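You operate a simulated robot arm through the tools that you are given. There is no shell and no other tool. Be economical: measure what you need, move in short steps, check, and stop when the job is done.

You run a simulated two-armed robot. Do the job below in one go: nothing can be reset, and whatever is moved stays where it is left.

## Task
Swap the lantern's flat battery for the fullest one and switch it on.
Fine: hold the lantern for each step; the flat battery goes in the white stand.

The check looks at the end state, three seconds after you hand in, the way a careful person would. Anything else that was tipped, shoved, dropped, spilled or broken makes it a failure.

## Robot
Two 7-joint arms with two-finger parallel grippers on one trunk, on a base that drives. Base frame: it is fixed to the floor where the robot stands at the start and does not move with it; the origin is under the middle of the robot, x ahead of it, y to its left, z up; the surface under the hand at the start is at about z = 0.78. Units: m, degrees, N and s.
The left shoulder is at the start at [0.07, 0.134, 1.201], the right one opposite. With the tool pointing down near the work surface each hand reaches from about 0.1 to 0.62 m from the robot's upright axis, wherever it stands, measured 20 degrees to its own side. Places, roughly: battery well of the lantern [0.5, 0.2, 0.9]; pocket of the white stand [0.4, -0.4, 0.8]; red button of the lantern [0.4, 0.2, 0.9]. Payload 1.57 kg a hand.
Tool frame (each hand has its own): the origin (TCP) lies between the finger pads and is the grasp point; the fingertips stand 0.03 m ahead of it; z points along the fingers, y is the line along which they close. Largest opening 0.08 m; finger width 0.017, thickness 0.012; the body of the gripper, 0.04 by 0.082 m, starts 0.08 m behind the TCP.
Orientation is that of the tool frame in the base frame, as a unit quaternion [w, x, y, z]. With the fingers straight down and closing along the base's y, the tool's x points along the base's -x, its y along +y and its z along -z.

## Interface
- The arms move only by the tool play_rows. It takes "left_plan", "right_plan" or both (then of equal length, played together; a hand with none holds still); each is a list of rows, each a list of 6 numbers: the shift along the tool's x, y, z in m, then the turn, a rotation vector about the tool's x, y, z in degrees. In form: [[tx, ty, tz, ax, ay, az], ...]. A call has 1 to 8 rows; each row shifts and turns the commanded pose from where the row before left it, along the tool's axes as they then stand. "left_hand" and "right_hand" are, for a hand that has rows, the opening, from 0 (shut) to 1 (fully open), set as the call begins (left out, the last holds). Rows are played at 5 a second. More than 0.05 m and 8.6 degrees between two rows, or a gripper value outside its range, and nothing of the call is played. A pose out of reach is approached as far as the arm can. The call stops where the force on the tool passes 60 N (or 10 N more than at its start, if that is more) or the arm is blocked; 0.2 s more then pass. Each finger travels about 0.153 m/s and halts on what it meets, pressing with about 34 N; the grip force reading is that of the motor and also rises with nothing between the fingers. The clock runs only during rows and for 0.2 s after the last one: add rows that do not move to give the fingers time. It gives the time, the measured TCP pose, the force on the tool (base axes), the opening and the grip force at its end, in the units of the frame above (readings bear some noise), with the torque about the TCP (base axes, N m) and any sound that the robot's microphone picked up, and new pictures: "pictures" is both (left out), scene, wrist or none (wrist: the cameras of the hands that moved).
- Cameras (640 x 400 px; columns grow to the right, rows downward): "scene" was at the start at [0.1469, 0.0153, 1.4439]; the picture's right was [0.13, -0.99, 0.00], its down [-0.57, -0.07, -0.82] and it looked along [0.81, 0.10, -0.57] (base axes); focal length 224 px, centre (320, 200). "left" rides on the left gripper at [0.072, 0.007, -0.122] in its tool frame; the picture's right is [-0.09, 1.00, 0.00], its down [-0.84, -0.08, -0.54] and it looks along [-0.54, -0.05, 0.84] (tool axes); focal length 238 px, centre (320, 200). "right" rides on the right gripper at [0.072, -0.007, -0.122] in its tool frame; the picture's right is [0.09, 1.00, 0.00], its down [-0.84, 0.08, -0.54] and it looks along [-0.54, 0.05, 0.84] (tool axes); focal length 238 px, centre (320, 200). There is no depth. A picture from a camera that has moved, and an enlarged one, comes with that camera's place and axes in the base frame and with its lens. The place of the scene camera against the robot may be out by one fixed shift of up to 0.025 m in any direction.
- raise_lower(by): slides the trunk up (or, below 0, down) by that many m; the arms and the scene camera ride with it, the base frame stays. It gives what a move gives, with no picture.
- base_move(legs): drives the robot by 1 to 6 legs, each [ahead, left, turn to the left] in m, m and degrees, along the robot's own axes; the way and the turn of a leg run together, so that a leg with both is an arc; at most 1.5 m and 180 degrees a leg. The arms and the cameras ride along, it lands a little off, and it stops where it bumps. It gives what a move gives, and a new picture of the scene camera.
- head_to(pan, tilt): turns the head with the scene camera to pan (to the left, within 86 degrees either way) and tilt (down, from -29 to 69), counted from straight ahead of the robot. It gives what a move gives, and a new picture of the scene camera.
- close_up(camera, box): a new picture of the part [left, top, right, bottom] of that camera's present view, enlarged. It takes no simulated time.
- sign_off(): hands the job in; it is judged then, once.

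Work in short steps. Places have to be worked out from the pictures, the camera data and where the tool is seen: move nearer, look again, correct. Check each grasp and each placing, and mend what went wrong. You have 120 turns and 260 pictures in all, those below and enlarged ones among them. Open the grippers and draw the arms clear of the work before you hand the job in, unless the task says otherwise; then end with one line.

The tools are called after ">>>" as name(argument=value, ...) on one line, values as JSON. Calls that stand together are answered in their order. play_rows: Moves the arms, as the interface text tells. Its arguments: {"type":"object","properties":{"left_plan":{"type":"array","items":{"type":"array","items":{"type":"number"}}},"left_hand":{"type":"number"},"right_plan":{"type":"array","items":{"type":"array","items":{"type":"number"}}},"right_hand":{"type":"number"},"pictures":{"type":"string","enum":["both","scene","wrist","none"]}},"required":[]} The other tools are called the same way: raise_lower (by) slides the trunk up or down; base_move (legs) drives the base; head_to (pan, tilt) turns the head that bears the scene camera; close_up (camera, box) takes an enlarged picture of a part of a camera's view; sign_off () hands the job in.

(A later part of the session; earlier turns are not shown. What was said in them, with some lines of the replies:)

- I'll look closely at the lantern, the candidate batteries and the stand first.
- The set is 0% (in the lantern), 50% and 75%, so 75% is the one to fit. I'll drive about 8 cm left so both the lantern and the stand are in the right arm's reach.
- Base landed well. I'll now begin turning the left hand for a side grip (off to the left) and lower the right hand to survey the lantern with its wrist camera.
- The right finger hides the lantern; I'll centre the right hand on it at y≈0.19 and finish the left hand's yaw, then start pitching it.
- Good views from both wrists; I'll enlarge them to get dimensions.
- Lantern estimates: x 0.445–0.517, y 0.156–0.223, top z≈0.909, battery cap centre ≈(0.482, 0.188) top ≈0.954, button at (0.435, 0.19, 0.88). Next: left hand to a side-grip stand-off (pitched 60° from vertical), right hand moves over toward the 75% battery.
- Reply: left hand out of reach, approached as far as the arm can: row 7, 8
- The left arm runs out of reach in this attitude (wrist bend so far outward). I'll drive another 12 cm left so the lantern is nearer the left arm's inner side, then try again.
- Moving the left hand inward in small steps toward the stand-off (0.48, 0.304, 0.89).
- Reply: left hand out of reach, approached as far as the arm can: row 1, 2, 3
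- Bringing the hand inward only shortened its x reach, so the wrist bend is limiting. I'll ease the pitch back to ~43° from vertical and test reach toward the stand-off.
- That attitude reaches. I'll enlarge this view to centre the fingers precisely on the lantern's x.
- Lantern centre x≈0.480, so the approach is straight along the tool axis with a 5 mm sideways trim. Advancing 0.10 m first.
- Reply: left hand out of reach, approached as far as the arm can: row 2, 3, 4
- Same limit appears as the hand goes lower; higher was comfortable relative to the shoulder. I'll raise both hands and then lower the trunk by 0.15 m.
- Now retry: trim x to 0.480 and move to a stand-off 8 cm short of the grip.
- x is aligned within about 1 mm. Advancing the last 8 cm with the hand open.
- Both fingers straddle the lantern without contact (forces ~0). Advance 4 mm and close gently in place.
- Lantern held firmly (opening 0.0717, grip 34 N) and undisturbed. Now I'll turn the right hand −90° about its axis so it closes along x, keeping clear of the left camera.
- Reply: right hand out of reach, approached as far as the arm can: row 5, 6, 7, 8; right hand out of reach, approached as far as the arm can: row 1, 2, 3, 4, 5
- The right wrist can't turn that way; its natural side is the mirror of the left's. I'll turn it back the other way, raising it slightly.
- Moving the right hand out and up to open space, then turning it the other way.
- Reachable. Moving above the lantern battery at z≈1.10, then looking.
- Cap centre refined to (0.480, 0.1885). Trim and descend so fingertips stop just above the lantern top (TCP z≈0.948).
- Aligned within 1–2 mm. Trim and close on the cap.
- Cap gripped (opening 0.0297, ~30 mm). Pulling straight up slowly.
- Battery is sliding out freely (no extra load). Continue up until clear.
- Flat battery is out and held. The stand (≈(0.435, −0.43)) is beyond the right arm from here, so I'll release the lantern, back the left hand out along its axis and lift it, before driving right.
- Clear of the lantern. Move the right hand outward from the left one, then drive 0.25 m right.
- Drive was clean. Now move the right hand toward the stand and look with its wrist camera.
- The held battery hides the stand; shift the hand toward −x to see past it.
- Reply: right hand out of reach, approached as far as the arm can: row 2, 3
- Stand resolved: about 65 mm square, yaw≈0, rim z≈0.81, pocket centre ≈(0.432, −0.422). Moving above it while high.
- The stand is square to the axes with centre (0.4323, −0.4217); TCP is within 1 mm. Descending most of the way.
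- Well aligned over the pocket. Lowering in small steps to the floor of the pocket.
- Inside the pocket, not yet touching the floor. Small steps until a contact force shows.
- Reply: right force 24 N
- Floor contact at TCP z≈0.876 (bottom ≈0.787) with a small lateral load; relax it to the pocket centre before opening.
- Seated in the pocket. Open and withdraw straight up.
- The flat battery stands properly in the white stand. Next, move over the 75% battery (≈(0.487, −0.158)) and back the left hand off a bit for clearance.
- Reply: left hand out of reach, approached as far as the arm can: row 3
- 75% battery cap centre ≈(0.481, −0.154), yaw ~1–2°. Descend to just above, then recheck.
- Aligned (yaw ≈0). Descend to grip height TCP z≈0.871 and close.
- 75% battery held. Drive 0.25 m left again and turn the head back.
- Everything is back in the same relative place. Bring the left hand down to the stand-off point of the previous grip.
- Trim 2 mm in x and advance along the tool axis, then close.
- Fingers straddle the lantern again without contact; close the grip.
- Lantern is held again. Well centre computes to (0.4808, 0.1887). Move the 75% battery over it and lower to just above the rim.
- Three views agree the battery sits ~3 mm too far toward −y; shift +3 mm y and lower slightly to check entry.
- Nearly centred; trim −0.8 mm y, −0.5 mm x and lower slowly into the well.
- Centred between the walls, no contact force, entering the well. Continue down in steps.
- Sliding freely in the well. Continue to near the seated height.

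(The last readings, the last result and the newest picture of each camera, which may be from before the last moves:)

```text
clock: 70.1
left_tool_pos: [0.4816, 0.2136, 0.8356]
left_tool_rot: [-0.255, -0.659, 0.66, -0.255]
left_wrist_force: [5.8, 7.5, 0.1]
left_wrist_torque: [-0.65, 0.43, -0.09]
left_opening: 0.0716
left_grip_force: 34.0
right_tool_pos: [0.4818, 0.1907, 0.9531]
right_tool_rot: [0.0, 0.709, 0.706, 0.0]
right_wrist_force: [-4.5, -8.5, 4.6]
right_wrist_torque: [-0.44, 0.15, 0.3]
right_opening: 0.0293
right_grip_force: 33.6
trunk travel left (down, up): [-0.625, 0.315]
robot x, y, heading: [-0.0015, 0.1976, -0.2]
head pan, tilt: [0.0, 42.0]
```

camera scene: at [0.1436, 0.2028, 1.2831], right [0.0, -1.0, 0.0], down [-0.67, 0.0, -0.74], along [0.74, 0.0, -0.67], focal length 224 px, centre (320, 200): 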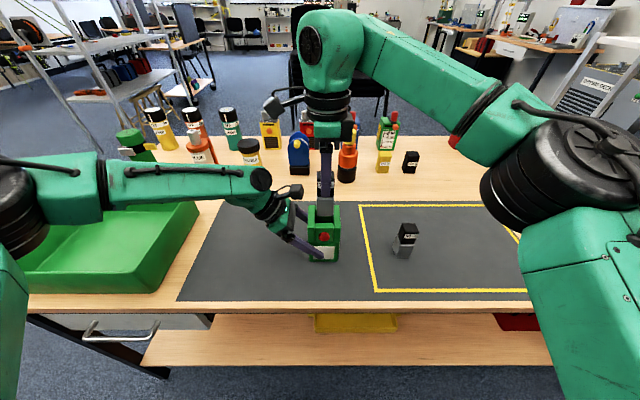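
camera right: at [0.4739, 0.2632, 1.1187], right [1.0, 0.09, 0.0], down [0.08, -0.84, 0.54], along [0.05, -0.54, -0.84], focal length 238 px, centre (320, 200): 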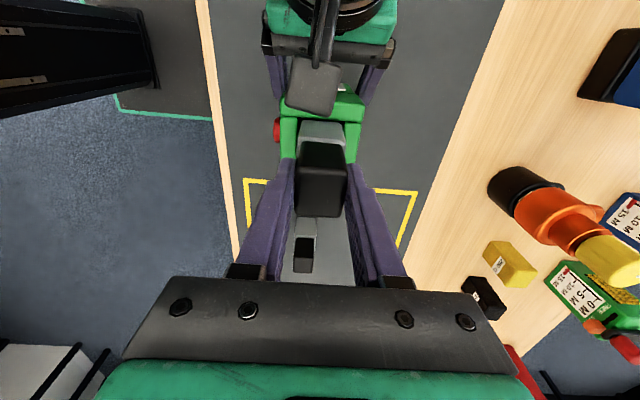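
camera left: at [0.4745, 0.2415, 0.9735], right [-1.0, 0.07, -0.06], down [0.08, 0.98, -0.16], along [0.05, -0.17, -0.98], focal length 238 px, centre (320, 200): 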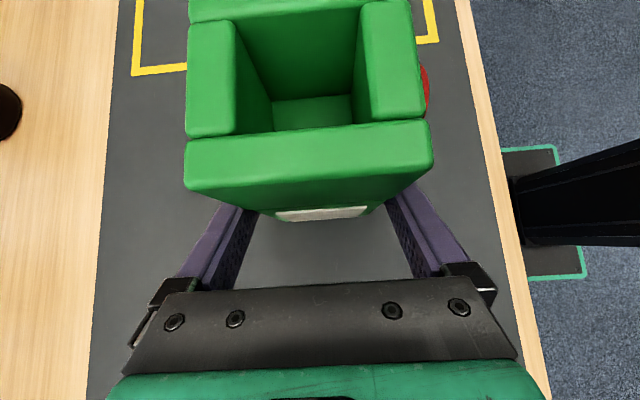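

Contact at z≈0.953 — consistent with the well floor. One more slight press and look.

>>> play_rows(right_plan=[[-0.0005, -0.0003, 0.0015, 0, 0, 0], [0, 0, 0, 0, 0, 0]], pictures="wrist")

>>> close_up(camera="left", box=[160, 0, 460, 190])

>>> close_up(camera="scene", box=[285, 180, 365, 270])

```text
clock: 70.7
left_tool_pos: [0.481, 0.2135, 0.8343]
left_tool_rot: [-0.255, -0.659, 0.66, -0.256]
left_wrist_force: [10.2, 8.7, -6.0]
left_wrist_torque: [-0.72, 0.26, 0.36]
left_opening: 0.0719
left_grip_force: 33.8
right_tool_pos: [0.4809, 0.1902, 0.9523]
right_tool_rot: [0.001, 0.709, 0.705, 0.002]
right_wrist_force: [-3.0, -10.2, 21.8]
right_wrist_torque: [-0.74, 0.23, 0.1]
right_opening: 0.0295
right_grip_force: 34.0
trunk travel left (down, up): [-0.625, 0.315]
robot x, y, heading: [-0.0024, 0.1982, -0.3]
head pan, tilt: [0.0, 42.0]
camera right: at [0.4733, 0.2628, 1.075], right [1.0, 0.09, 0.0], down [0.07, -0.84, 0.54], along [0.05, -0.54, -0.84], focal length 238 px, centre (320, 200)
```

right: 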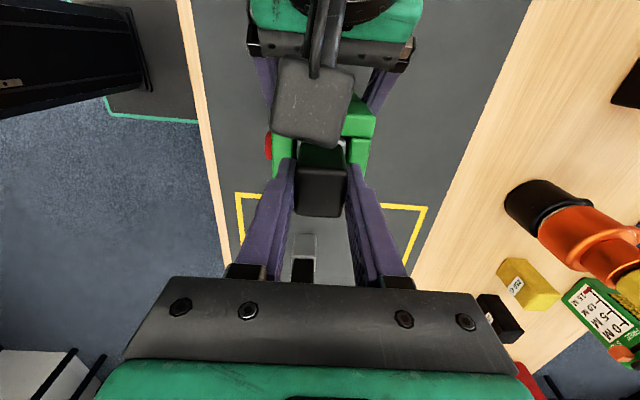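

```text
2.11 times, centred on (310, 95) of left
camera zoom: at [0.4747, 0.242, 0.9735], right [-1.0, 0.07, -0.06], down [0.08, 0.98, -0.16], along [0.05, -0.17, -0.98], focal length 502 px, centre (341, 421)
```

zoom: 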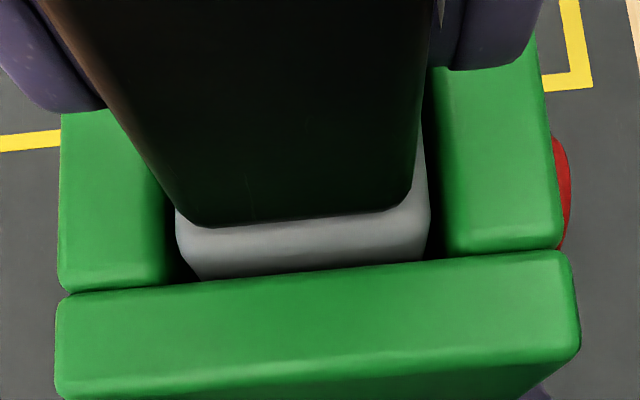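

```text
4.44 times, centred on (325, 225) of scene
camera zoom: at [0.1429, 0.2026, 1.2834], right [0.0, -1.0, 0.0], down [-0.67, 0.0, -0.74], along [0.74, 0.0, -0.67], focal length 995 px, centre (298, 89)
```

zoom: 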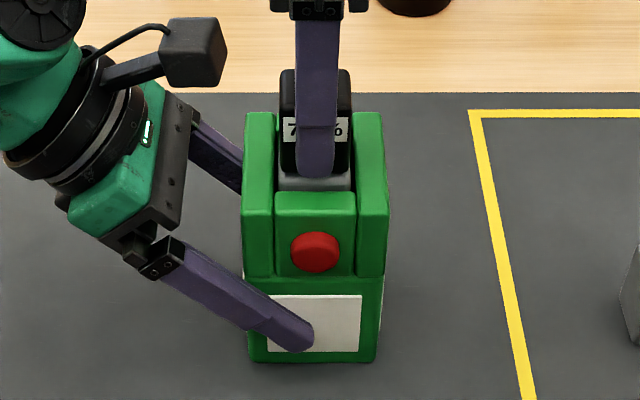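

Seated just as the original was (same silver lip visible). Open the right hand and lift clear; the left keeps holding.

>>> play_rows(right_plan=[[0, 0, 0, 0, 0, 0], [0, 0, 0, 0, 0, 0], [0, 0, -0.01, 0, 0, 0], [0, 0, -0.03, 0, 0, 0], [0, 0, -0.05, 0, 0, 0], [0, 0, -0.05, 0, 0, 0], [0, 0, 0, 0, 0, 0]], right_hand=0.7, pictures="scene")

>>> close_up(camera="scene", box=[285, 180, 365, 270])

>>> close_up(camera="left", box=[160, 0, 460, 190])

```text
clock: 72.3
left_tool_pos: [0.4805, 0.2113, 0.8344]
left_tool_rot: [-0.255, -0.658, 0.66, -0.256]
left_wrist_force: [-0.6, 0.7, -0.3]
left_wrist_torque: [0.2, 0.04, 0.03]
left_opening: 0.0716
left_grip_force: 33.5
right_tool_pos: [0.4832, 0.1894, 1.0905]
right_tool_rot: [0.0, 0.708, 0.706, 0.0]
right_wrist_force: [0.3, 0.0, -0.3]
right_wrist_torque: [-0.02, 0.0, 0.0]
right_opening: 0.0558
right_grip_force: 0.0
trunk travel left (down, up): [-0.625, 0.315]
robot x, y, heading: [-0.0027, 0.1967, 0.2]
head pan, tilt: [0.0, 42.0]
camera scene: at [0.144, 0.2024, 1.2831], right [0.0, -1.0, 0.0], down [-0.67, 0.0, -0.74], along [0.74, 0.0, -0.67], focal length 224 px, centre (320, 200)
```

scene: 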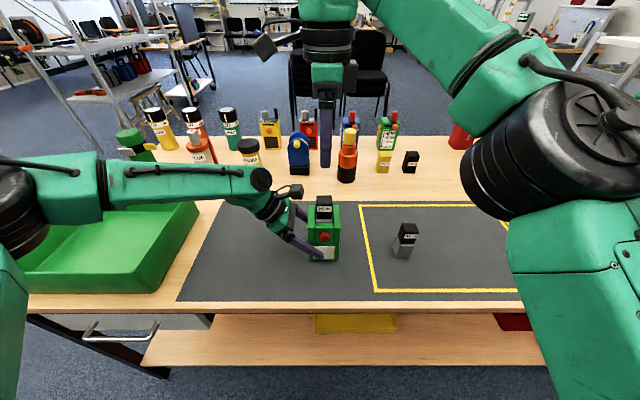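

```text
4.44 times, centred on (325, 225) of scene
camera zoom: at [0.144, 0.2024, 1.2831], right [0.0, -1.0, 0.0], down [-0.67, 0.0, -0.74], along [0.74, 0.0, -0.67], focal length 995 px, centre (298, 89)
```

zoom: 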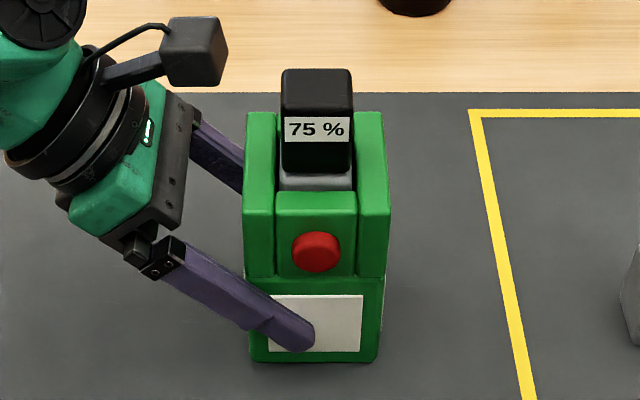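

```text
2.11 times, centred on (310, 95) of left
camera zoom: at [0.4752, 0.2414, 0.9735], right [-1.0, 0.07, -0.06], down [0.08, 0.98, -0.16], along [0.05, -0.17, -0.98], focal length 502 px, centre (341, 421)
```

zoom: 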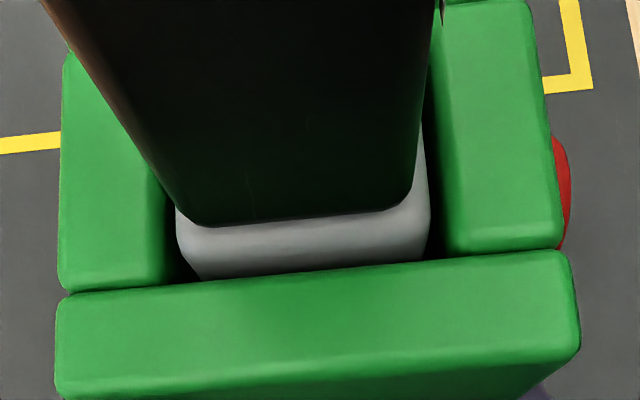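

75% battery is in, label forward. For the button (centre ≈(0.436, 0.189, 0.891), protruding −x), I'll press it sideways with the shut, vertical fingers: move to x≈0.395, close, and descend in front of it.

>>> play_rows(right_plan=[[0, -0.03, 0, 0, 0, 0], [0, -0.03, 0, 0, 0, 0], [0, -0.028, 0, 0, 0, 0], [0, 0, 0.04, 0, 0, 0], [0, 0, 0.04, 0, 0, 0], [0, 0, 0.02, 0, 0, 0], [0, 0, 0, 0, 0, 0]], right_hand=0, pictures="both")

>>> close_up(camera="left", box=[300, 0, 560, 190])

```text
clock: 73.9
left_tool_pos: [0.4801, 0.2136, 0.8347]
left_tool_rot: [-0.255, -0.658, 0.66, -0.256]
left_wrist_force: [0.8, -1.2, 1.1]
left_wrist_torque: [0.09, -0.01, -0.01]
left_opening: 0.0719
left_grip_force: 34.1
right_tool_pos: [0.392, 0.1878, 0.9903]
right_tool_rot: [-0.001, 0.708, 0.706, 0.0]
right_wrist_force: [0.1, -0.4, 0.2]
right_wrist_torque: [-0.01, 0.01, -0.01]
right_opening: 0.0
right_grip_force: 21.3
trunk travel left (down, up): [-0.625, 0.315]
robot x, y, heading: [0.004, 0.1979, -0.0]
head pan, tilt: [0.0, 42.0]
camera scene: at [0.1437, 0.2026, 1.2831], right [0.0, -1.0, 0.0], down [-0.67, 0.0, -0.74], along [0.74, 0.0, -0.67], focal length 224 px, centre (320, 200)
camera right: at [0.3845, 0.2616, 1.1131], right [1.0, 0.09, 0.0], down [0.07, -0.84, 0.54], along [0.05, -0.54, -0.84], focal length 238 px, centre (320, 200)
```

scene: 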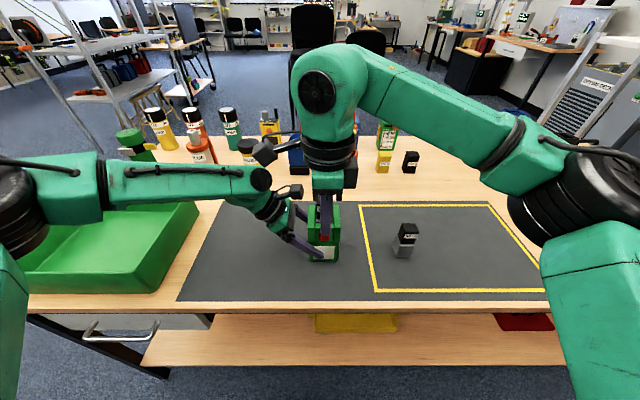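
right: 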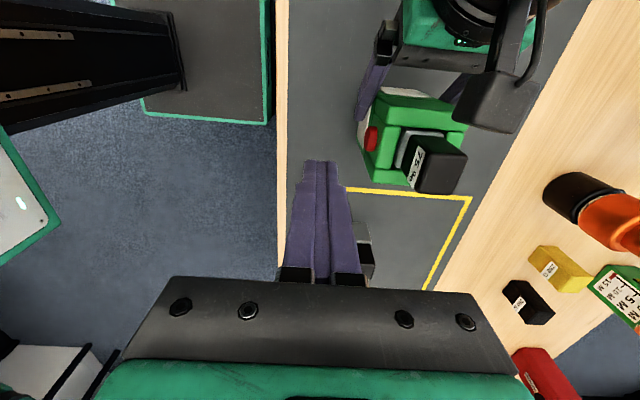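

```text
2.11 times, centred on (430, 95) of left
camera zoom: at [0.4749, 0.2415, 0.9735], right [-1.0, 0.07, -0.06], down [0.08, 0.98, -0.16], along [0.05, -0.17, -0.98], focal length 502 px, centre (88, 421)
```

zoom: 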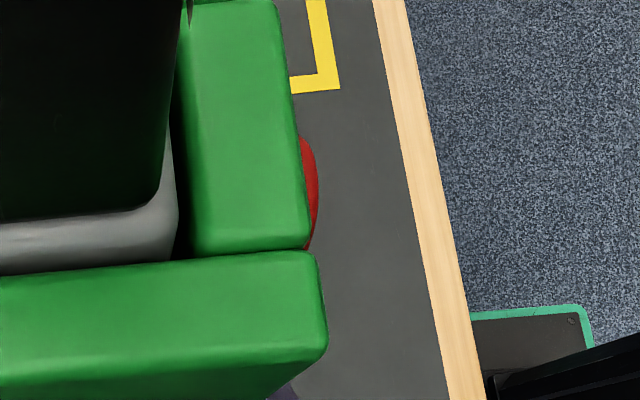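

Clear in front of the button; descend to TCP z≈0.907 (tips ≈0.877).

>>> play_rows(right_plan=[[0.001, 0, 0.03, 0, 0, 0], [0, 0, 0.03, 0, 0, 0], [0, 0, 0.023, 0, 0, 0], [0, 0, 0, 0, 0, 0]], pictures="both")

>>> close_up(camera="left", box=[300, 0, 560, 190])

>>> close_up(camera="right", box=[260, 60, 460, 200])

```text
clock: 74.9
left_tool_pos: [0.4804, 0.2126, 0.8339]
left_tool_rot: [-0.255, -0.659, 0.66, -0.256]
left_wrist_force: [-0.9, 0.4, 0.1]
left_wrist_torque: [0.13, 0.02, 0.0]
left_opening: 0.0719
left_grip_force: 34.5
right_tool_pos: [0.3919, 0.1906, 0.9059]
right_tool_rot: [0.001, 0.708, 0.706, 0.0]
right_wrist_force: [0.0, 0.4, -0.3]
right_wrist_torque: [-0.01, -0.01, 0.03]
right_opening: 0.0
right_grip_force: 21.3
trunk travel left (down, up): [-0.625, 0.315]
robot x, y, heading: [0.003, 0.2016, 0.1]
head pan, tilt: [0.0, 42.0]
camera scene: at [0.1435, 0.2027, 1.2831], right [0.0, -1.0, 0.0], down [-0.67, 0.0, -0.74], along [0.74, 0.0, -0.67], focal length 224 px, centre (320, 200)
camera right: at [0.3848, 0.2629, 1.0274], right [1.0, 0.09, 0.0], down [0.08, -0.84, 0.54], along [0.05, -0.54, -0.84], focal length 238 px, centre (320, 200)
```

scene: 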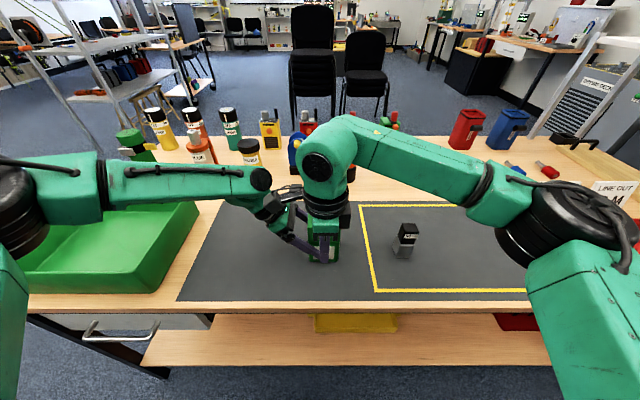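
right: 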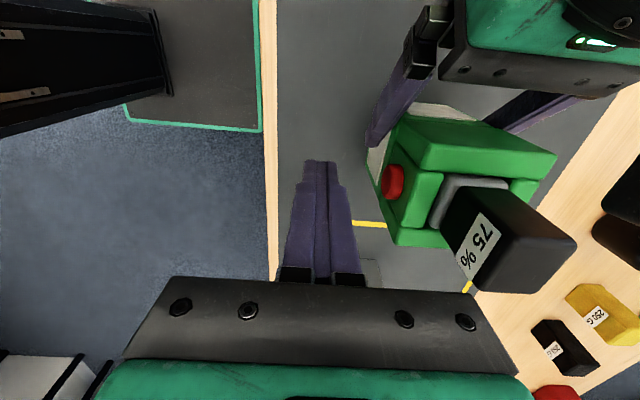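

```text
2.11 times, centred on (430, 95) of left
camera zoom: at [0.4747, 0.2415, 0.9735], right [-1.0, 0.07, -0.06], down [0.08, 0.98, -0.16], along [0.05, -0.17, -0.98], focal length 502 px, centre (88, 421)
```

zoom: 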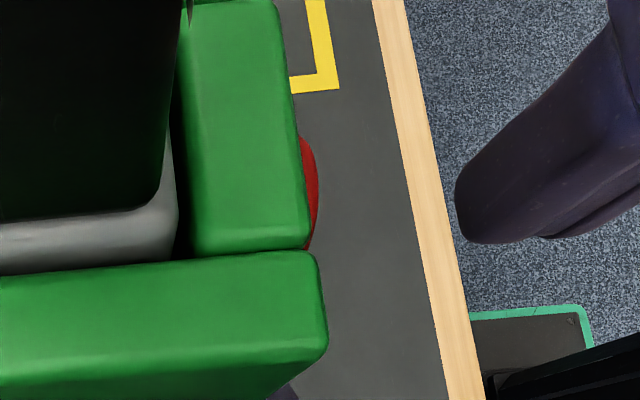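

```text
2.86 times, centred on (360, 130) of right
camera zoom: at [0.3848, 0.2629, 1.0274], right [1.0, 0.09, 0.0], down [0.08, -0.84, 0.54], along [0.05, -0.54, -0.84], focal length 681 px, centre (206, 400)
```

zoom: 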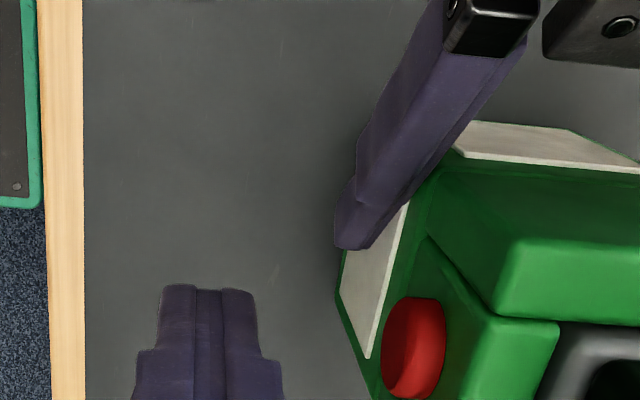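

Aligned. Approach the button in +x, then press in small steps.

>>> play_rows(right_plan=[[0.001, 0.01, 0, 0, 0, 0], [0, 0.01, 0, 0, 0, 0], [0, 0.005, 0, 0, 0, 0], [0, 0, 0, 0, 0, 0]], pictures="wrist")

>>> close_up(camera="left", box=[300, 0, 560, 190])

```text
clock: 75.9
left_tool_pos: [0.481, 0.213, 0.8345]
left_tool_rot: [-0.254, -0.659, 0.66, -0.256]
left_wrist_force: [0.0, 0.0, -0.3]
left_wrist_torque: [0.05, 0.01, 0.0]
left_opening: 0.0718
left_grip_force: 33.7
right_tool_pos: [0.4177, 0.1918, 0.9073]
right_tool_rot: [0.0, 0.709, 0.705, 0.0]
right_wrist_force: [-0.3, -0.4, -0.4]
right_wrist_torque: [0.03, -0.02, 0.0]
right_opening: 0.0
right_grip_force: 21.1
trunk travel left (down, up): [-0.625, 0.315]
robot x, y, heading: [0.0038, 0.1984, -0.2]
head pan, tilt: [0.0, 42.0]
camera right: at [0.4102, 0.2654, 1.0296], right [1.0, 0.09, 0.0], down [0.08, -0.84, 0.54], along [0.05, -0.54, -0.84], focal length 238 px, centre (320, 200)
```

right: 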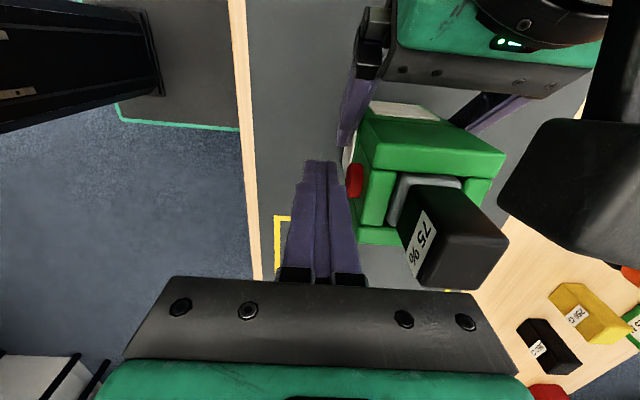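

```text
2.11 times, centred on (430, 95) of left
camera zoom: at [0.4747, 0.2416, 0.9735], right [-1.0, 0.07, -0.06], down [0.08, 0.98, -0.16], along [0.05, -0.17, -0.98], focal length 502 px, centre (88, 421)
```

zoom: 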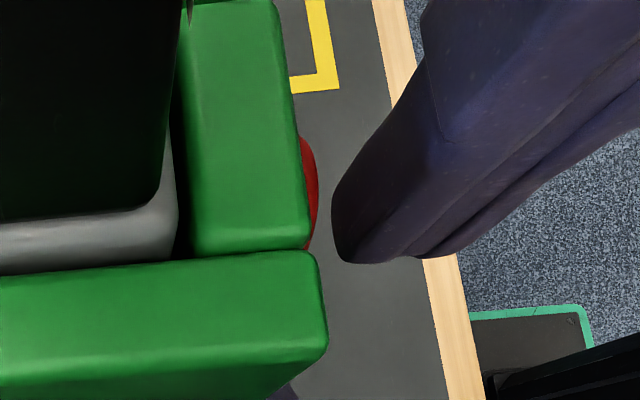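

Tips are ~8 mm from the button. Pressing in 2–3 mm steps.

>>> play_rows(right_plan=[[0, 0.003, 0, 0, 0, 0], [0, 0.002, 0, 0, 0, 0], [0, 0.002, 0, 0, 0, 0], [0, 0, 0, 0, 0, 0]], pictures="none")

>>> play_rows(right_plan=[[0, 0.002, 0, 0, 0, 0], [0, 0.002, 0, 0, 0, 0], [0, 0, 0, 0, 0, 0]], pictures="none")

>>> close_up(camera="left", box=[300, 0, 560, 190])

```text
clock: 76.9
left_tool_pos: [0.4804, 0.2125, 0.8336]
left_tool_rot: [-0.255, -0.659, 0.66, -0.255]
left_wrist_force: [-0.4, -0.1, 0.1]
left_wrist_torque: [0.03, 0.06, -0.04]
left_opening: 0.0719
left_grip_force: 33.7
right_tool_pos: [0.4254, 0.1909, 0.9074]
right_tool_rot: [0.0, 0.709, 0.705, 0.0]
right_wrist_force: [-0.8, -0.6, 0.1]
right_wrist_torque: [-0.04, 0.01, 0.01]
right_opening: 0.0002
right_grip_force: 21.5
trunk travel left (down, up): [-0.625, 0.315]
robot x, y, heading: [-0.0001, 0.1991, -0.0]
head pan, tilt: [0.0, 42.0]
```

```text
clock: 77.7
left_tool_pos: [0.4806, 0.2133, 0.8354]
left_tool_rot: [-0.255, -0.658, 0.661, -0.255]
left_wrist_force: [1.0, -0.4, -0.6]
left_wrist_torque: [-0.01, 0.12, 0.07]
left_opening: 0.072
left_grip_force: 34.1
right_tool_pos: [0.4295, 0.192, 0.9063]
right_tool_rot: [0.0, 0.709, 0.705, 0.0]
right_wrist_force: [-1.2, 0.2, 0.8]
right_wrist_torque: [-0.01, 0.01, -0.01]
right_opening: 0.0
right_grip_force: 21.5
trunk travel left (down, up): [-0.625, 0.315]
robot x, y, heading: [0.0009, 0.1996, -0.2]
head pan, tilt: [0.0, 42.0]
```

```text
2.11 times, centred on (430, 95) of left
camera zoom: at [0.4748, 0.2416, 0.9735], right [-1.0, 0.07, -0.06], down [0.08, 0.98, -0.16], along [0.05, -0.17, -0.98], focal length 502 px, centre (88, 421)
```

zoom: 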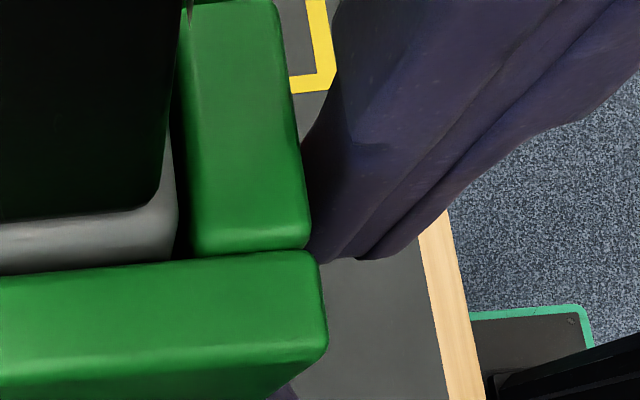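

Only ~1 N so far — light contact with the spring perhaps. Continue pressing gently.

>>> play_rows(right_plan=[[0, 0.0015, 0, 0, 0, 0], [0, 0.0015, 0, 0, 0, 0], [0, 0, 0, 0, 0, 0]], pictures="none")

```text
clock: 78.5
left_tool_pos: [0.4809, 0.2125, 0.8346]
left_tool_rot: [-0.255, -0.658, 0.66, -0.255]
left_wrist_force: [2.0, 0.7, -0.5]
left_wrist_torque: [-0.01, 0.2, 0.01]
left_opening: 0.0719
left_grip_force: 33.7
right_tool_pos: [0.4305, 0.1918, 0.9072]
right_tool_rot: [0.001, 0.709, 0.706, 0.0]
right_wrist_force: [-4.3, -2.1, 0.7]
right_wrist_torque: [-0.02, 0.04, 0.03]
right_opening: 0.0
right_grip_force: 21.3
trunk travel left (down, up): [-0.625, 0.315]
robot x, y, heading: [-0.0009, 0.1988, 0.1]
head pan, tilt: [0.0, 42.0]
heard: click
```

A click. Back straight off and check whether the lantern is lit.

>>> play_rows(right_plan=[[0, -0.01, 0, 0, 0, 0], [0, -0.02, 0, 0, 0, 0], [0, -0.02, 0, 0, 0, 0], [0, 0, -0.05, 0, 0, 0], [0, 0, -0.05, 0, 0, 0], [0, 0, -0.05, 0, 0, 0], [-0.04, 0, 0, 0, 0, 0], [-0.04, 0, 0, 0, 0, 0]], pictures="scene")

>>> close_up(camera="scene", box=[285, 180, 365, 270])

>>> close_up(camera="left", box=[160, 0, 480, 220])

```text
clock: 80.3
left_tool_pos: [0.4805, 0.2123, 0.8342]
left_tool_rot: [-0.255, -0.659, 0.66, -0.255]
left_wrist_force: [-0.1, -0.8, -0.4]
left_wrist_torque: [0.11, 0.0, 0.04]
left_opening: 0.0722
left_grip_force: 34.0
right_tool_pos: [0.3821, 0.112, 1.0584]
right_tool_rot: [-0.002, 0.708, 0.706, 0.0]
right_wrist_force: [0.0, 0.1, 0.4]
right_wrist_torque: [0.02, 0.0, 0.0]
right_opening: 0.0
right_grip_force: 21.6
trunk travel left (down, up): [-0.625, 0.315]
robot x, y, heading: [-0.0049, 0.2034, -0.1]
head pan, tilt: [0.0, 42.0]
camera scene: at [0.1432, 0.2012, 1.2831], right [0.0, -1.0, 0.0], down [-0.67, 0.0, -0.74], along [0.74, 0.0, -0.67], focal length 224 px, centre (320, 200)
```

scene: 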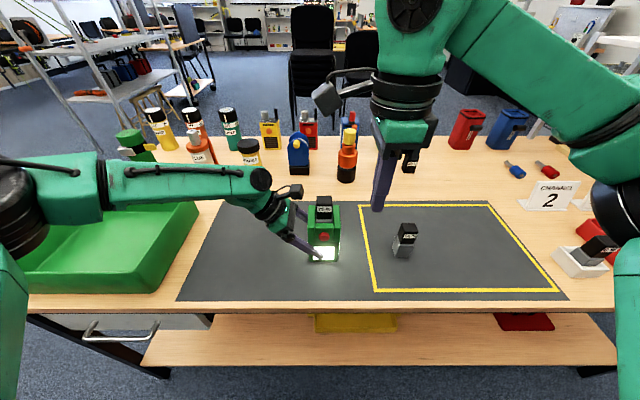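

```text
4.44 times, centred on (325, 225) of scene
camera zoom: at [0.1432, 0.2012, 1.2831], right [0.0, -1.0, 0.0], down [-0.67, 0.0, -0.74], along [0.74, 0.0, -0.67], focal length 995 px, centre (298, 89)
```

zoom: 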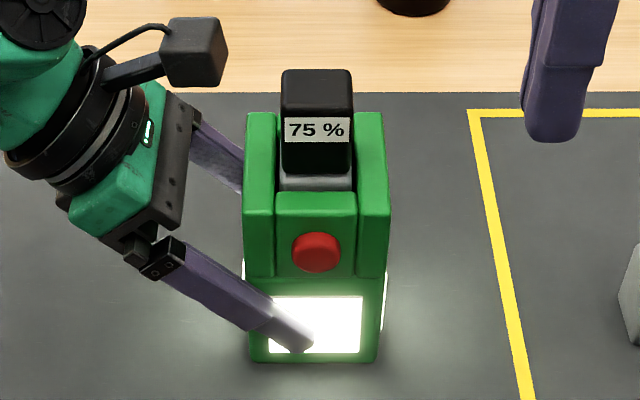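

```text
1.82 times, centred on (320, 110) of left
camera zoom: at [0.4744, 0.2405, 0.9737], right [-1.0, 0.07, -0.06], down [0.08, 0.98, -0.16], along [0.05, -0.17, -0.98], focal length 433 px, centre (320, 364)
```

zoom: 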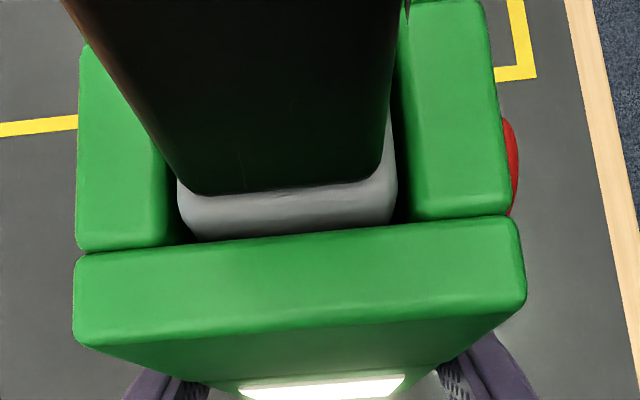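

The lantern is lit. Release the left hand, back out along its axis and lift; open the right hand as well.

>>> play_rows(left_plan=[[0, 0, 0, 0, 0, 0], [0, 0, 0, 0, 0, 0], [0, 0, -0.02, 0, 0, 0], [0, 0, -0.03, 0, 0, 0], [0, 0, -0.04, 0, 0, 0], [0.0338, 0, -0.0369, 0, 0, 0], [0.0338, 0, -0.0369, 0, 0, 0], [0.0338, 0, -0.0369, 0, 0, 0]], right_plan=[[0, 0, 0, 0, 0, 0], [0, 0, 0, 0, 0, 0], [0, 0, 0, 0, 0, 0], [0, 0, 0, 0, 0, 0], [0, 0, -0.01, 0, 0, 0], [0, 0, -0.01, 0, 0, 0], [0, 0, -0.01, 0, 0, 0], [0, 0, -0.01, 0, 0, 0]], left_hand=1, right_hand=1, pictures="scene")

>>> head_to(pan=-25, tilt=35)

>>> close_up(camera="scene", box=[180, 180, 340, 320])

```text
clock: 82.1
left_tool_pos: [0.4829, 0.2712, 1.0495]
left_tool_rot: [-0.255, -0.658, 0.661, -0.255]
left_wrist_force: [0.5, -0.4, 0.2]
left_wrist_torque: [0.0, 0.0, 0.0]
left_opening: 0.0799
left_grip_force: 0.0
right_tool_pos: [0.3818, 0.1119, 1.0997]
right_tool_rot: [0.0, 0.708, 0.706, 0.001]
right_wrist_force: [0.7, -0.4, 0.2]
right_wrist_torque: [0.01, -0.04, -0.01]
right_opening: 0.0798
right_grip_force: 0.1
trunk travel left (down, up): [-0.625, 0.315]
robot x, y, heading: [-0.0012, 0.1998, -0.2]
head pan, tilt: [0.0, 42.0]
camera scene: at [0.1421, 0.2022, 1.2832], right [0.0, -1.0, 0.0], down [-0.67, 0.0, -0.74], along [0.74, 0.0, -0.67], focal length 224 px, centre (320, 200)
```

scene: 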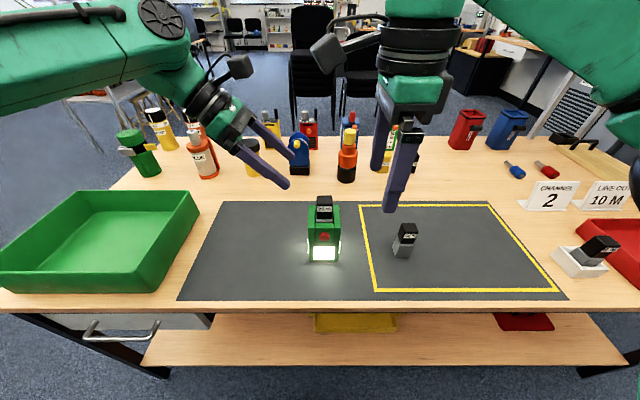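

```text
clock: 83.0
left_tool_pos: [0.4826, 0.2712, 1.0485]
left_tool_rot: [-0.256, -0.658, 0.66, -0.256]
left_wrist_force: [0.2, -0.1, 0.1]
left_wrist_torque: [0.04, 0.01, -0.01]
left_opening: 0.08
left_grip_force: 0.1
right_tool_pos: [0.3827, 0.1111, 1.0984]
right_tool_rot: [0.001, 0.708, 0.706, 0.0]
right_wrist_force: [-0.4, 0.0, 0.2]
right_wrist_torque: [0.03, 0.0, 0.01]
right_opening: 0.0801
right_grip_force: 0.1
trunk travel left (down, up): [-0.625, 0.315]
robot x, y, heading: [-0.0047, 0.198, -0.1]
head pan, tilt: [-25.0, 35.0]
camera scene: at [0.1394, 0.1657, 1.2936], right [-0.42, -0.91, 0.0], down [-0.52, 0.24, -0.82], along [0.74, -0.35, -0.57], focal length 224 px, centre (320, 200)
```

scene: 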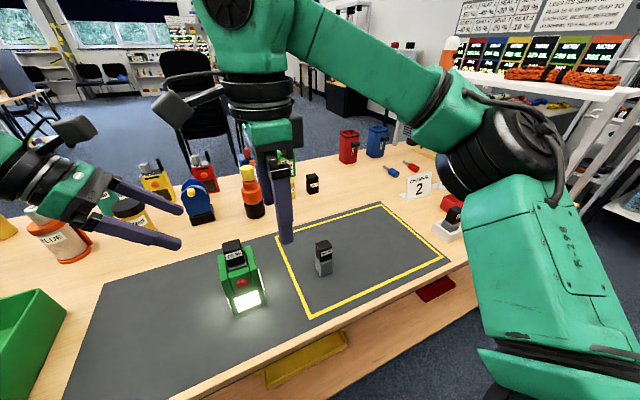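

```text
2.86 times, centred on (260, 250) of scene
camera zoom: at [0.1394, 0.1657, 1.2936], right [-0.42, -0.91, 0.0], down [-0.52, 0.24, -0.82], along [0.74, -0.35, -0.57], focal length 640 px, centre (491, 57)
```

zoom: 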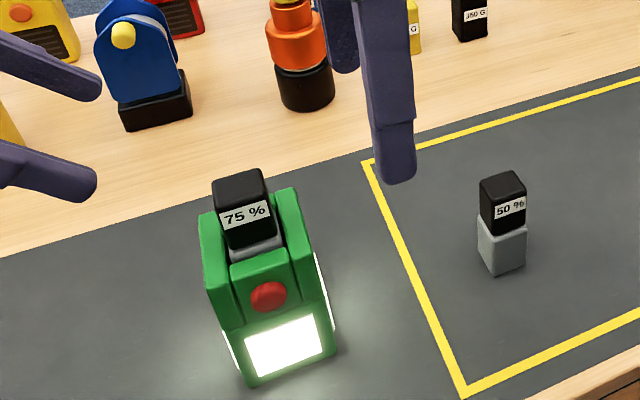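

Lantern lit with the 75% battery, 50% untouched. A last look at the stand, and draw both arms a bit further up.

>>> play_rows(left_plan=[[0.0338, 0, -0.0369, 0, 0, 0], [0.03, 0, -0.035, 0, 0, 0], [0, 0, 0, 0, 0, 0]], right_plan=[[-0.03, 0, -0.04, 0, 0, 0], [-0.03, 0, -0.04, 0, 0, 0], [0, 0, 0, 0, 0, 0]], pictures="scene")

>>> close_up(camera="scene", box=[400, 170, 500, 260])

```text
clock: 83.8
left_tool_pos: [0.4832, 0.2745, 1.1446]
left_tool_rot: [-0.256, -0.658, 0.66, -0.256]
left_wrist_force: [-0.4, -0.5, -0.7]
left_wrist_torque: [0.01, 0.02, -0.06]
left_opening: 0.0799
left_grip_force: 0.1
right_tool_pos: [0.3844, 0.0566, 1.1765]
right_tool_rot: [-0.001, 0.708, 0.706, 0.0]
right_wrist_force: [-0.4, -0.4, -0.2]
right_wrist_torque: [-0.05, 0.01, -0.01]
right_opening: 0.0802
right_grip_force: 0.1
trunk travel left (down, up): [-0.625, 0.315]
robot x, y, heading: [0.0002, 0.199, -0.1]
head pan, tilt: [-25.0, 35.0]
camera scene: at [0.1411, 0.1663, 1.2935], right [-0.42, -0.91, 0.0], down [-0.52, 0.24, -0.82], along [0.74, -0.35, -0.57], focal length 224 px, centre (320, 200)
```

scene: 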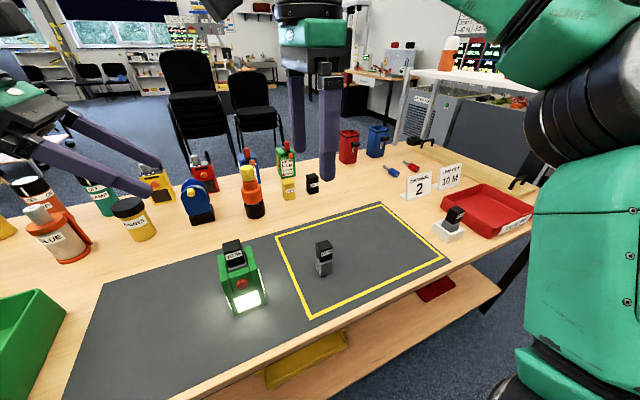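

```text
4.44 times, centred on (450, 215) of scene
camera zoom: at [0.1411, 0.1663, 1.2935], right [-0.42, -0.91, 0.0], down [-0.52, 0.24, -0.82], along [0.74, -0.35, -0.57], focal length 995 px, centre (-258, 133)
```

zoom: 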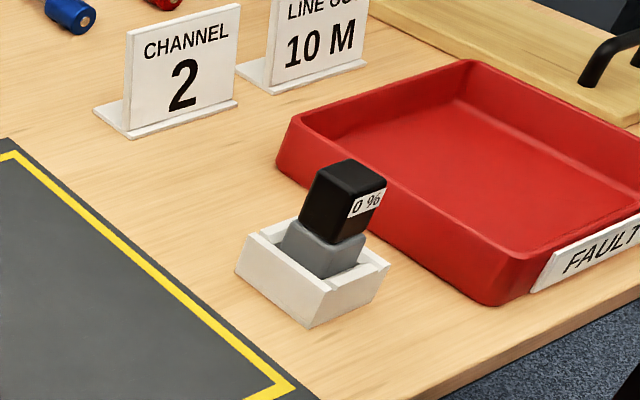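

Everything is in its end state: the lantern is lit with the 75% battery, the flat one is in the stand, and both hands are open and clear.

>>> sign_off()

```text
The job is handed in.
```

The lantern now has the 75% battery, the fullest one, and is switched on; the flat 0% battery is in the white stand, and both hands are open and clear of the work.
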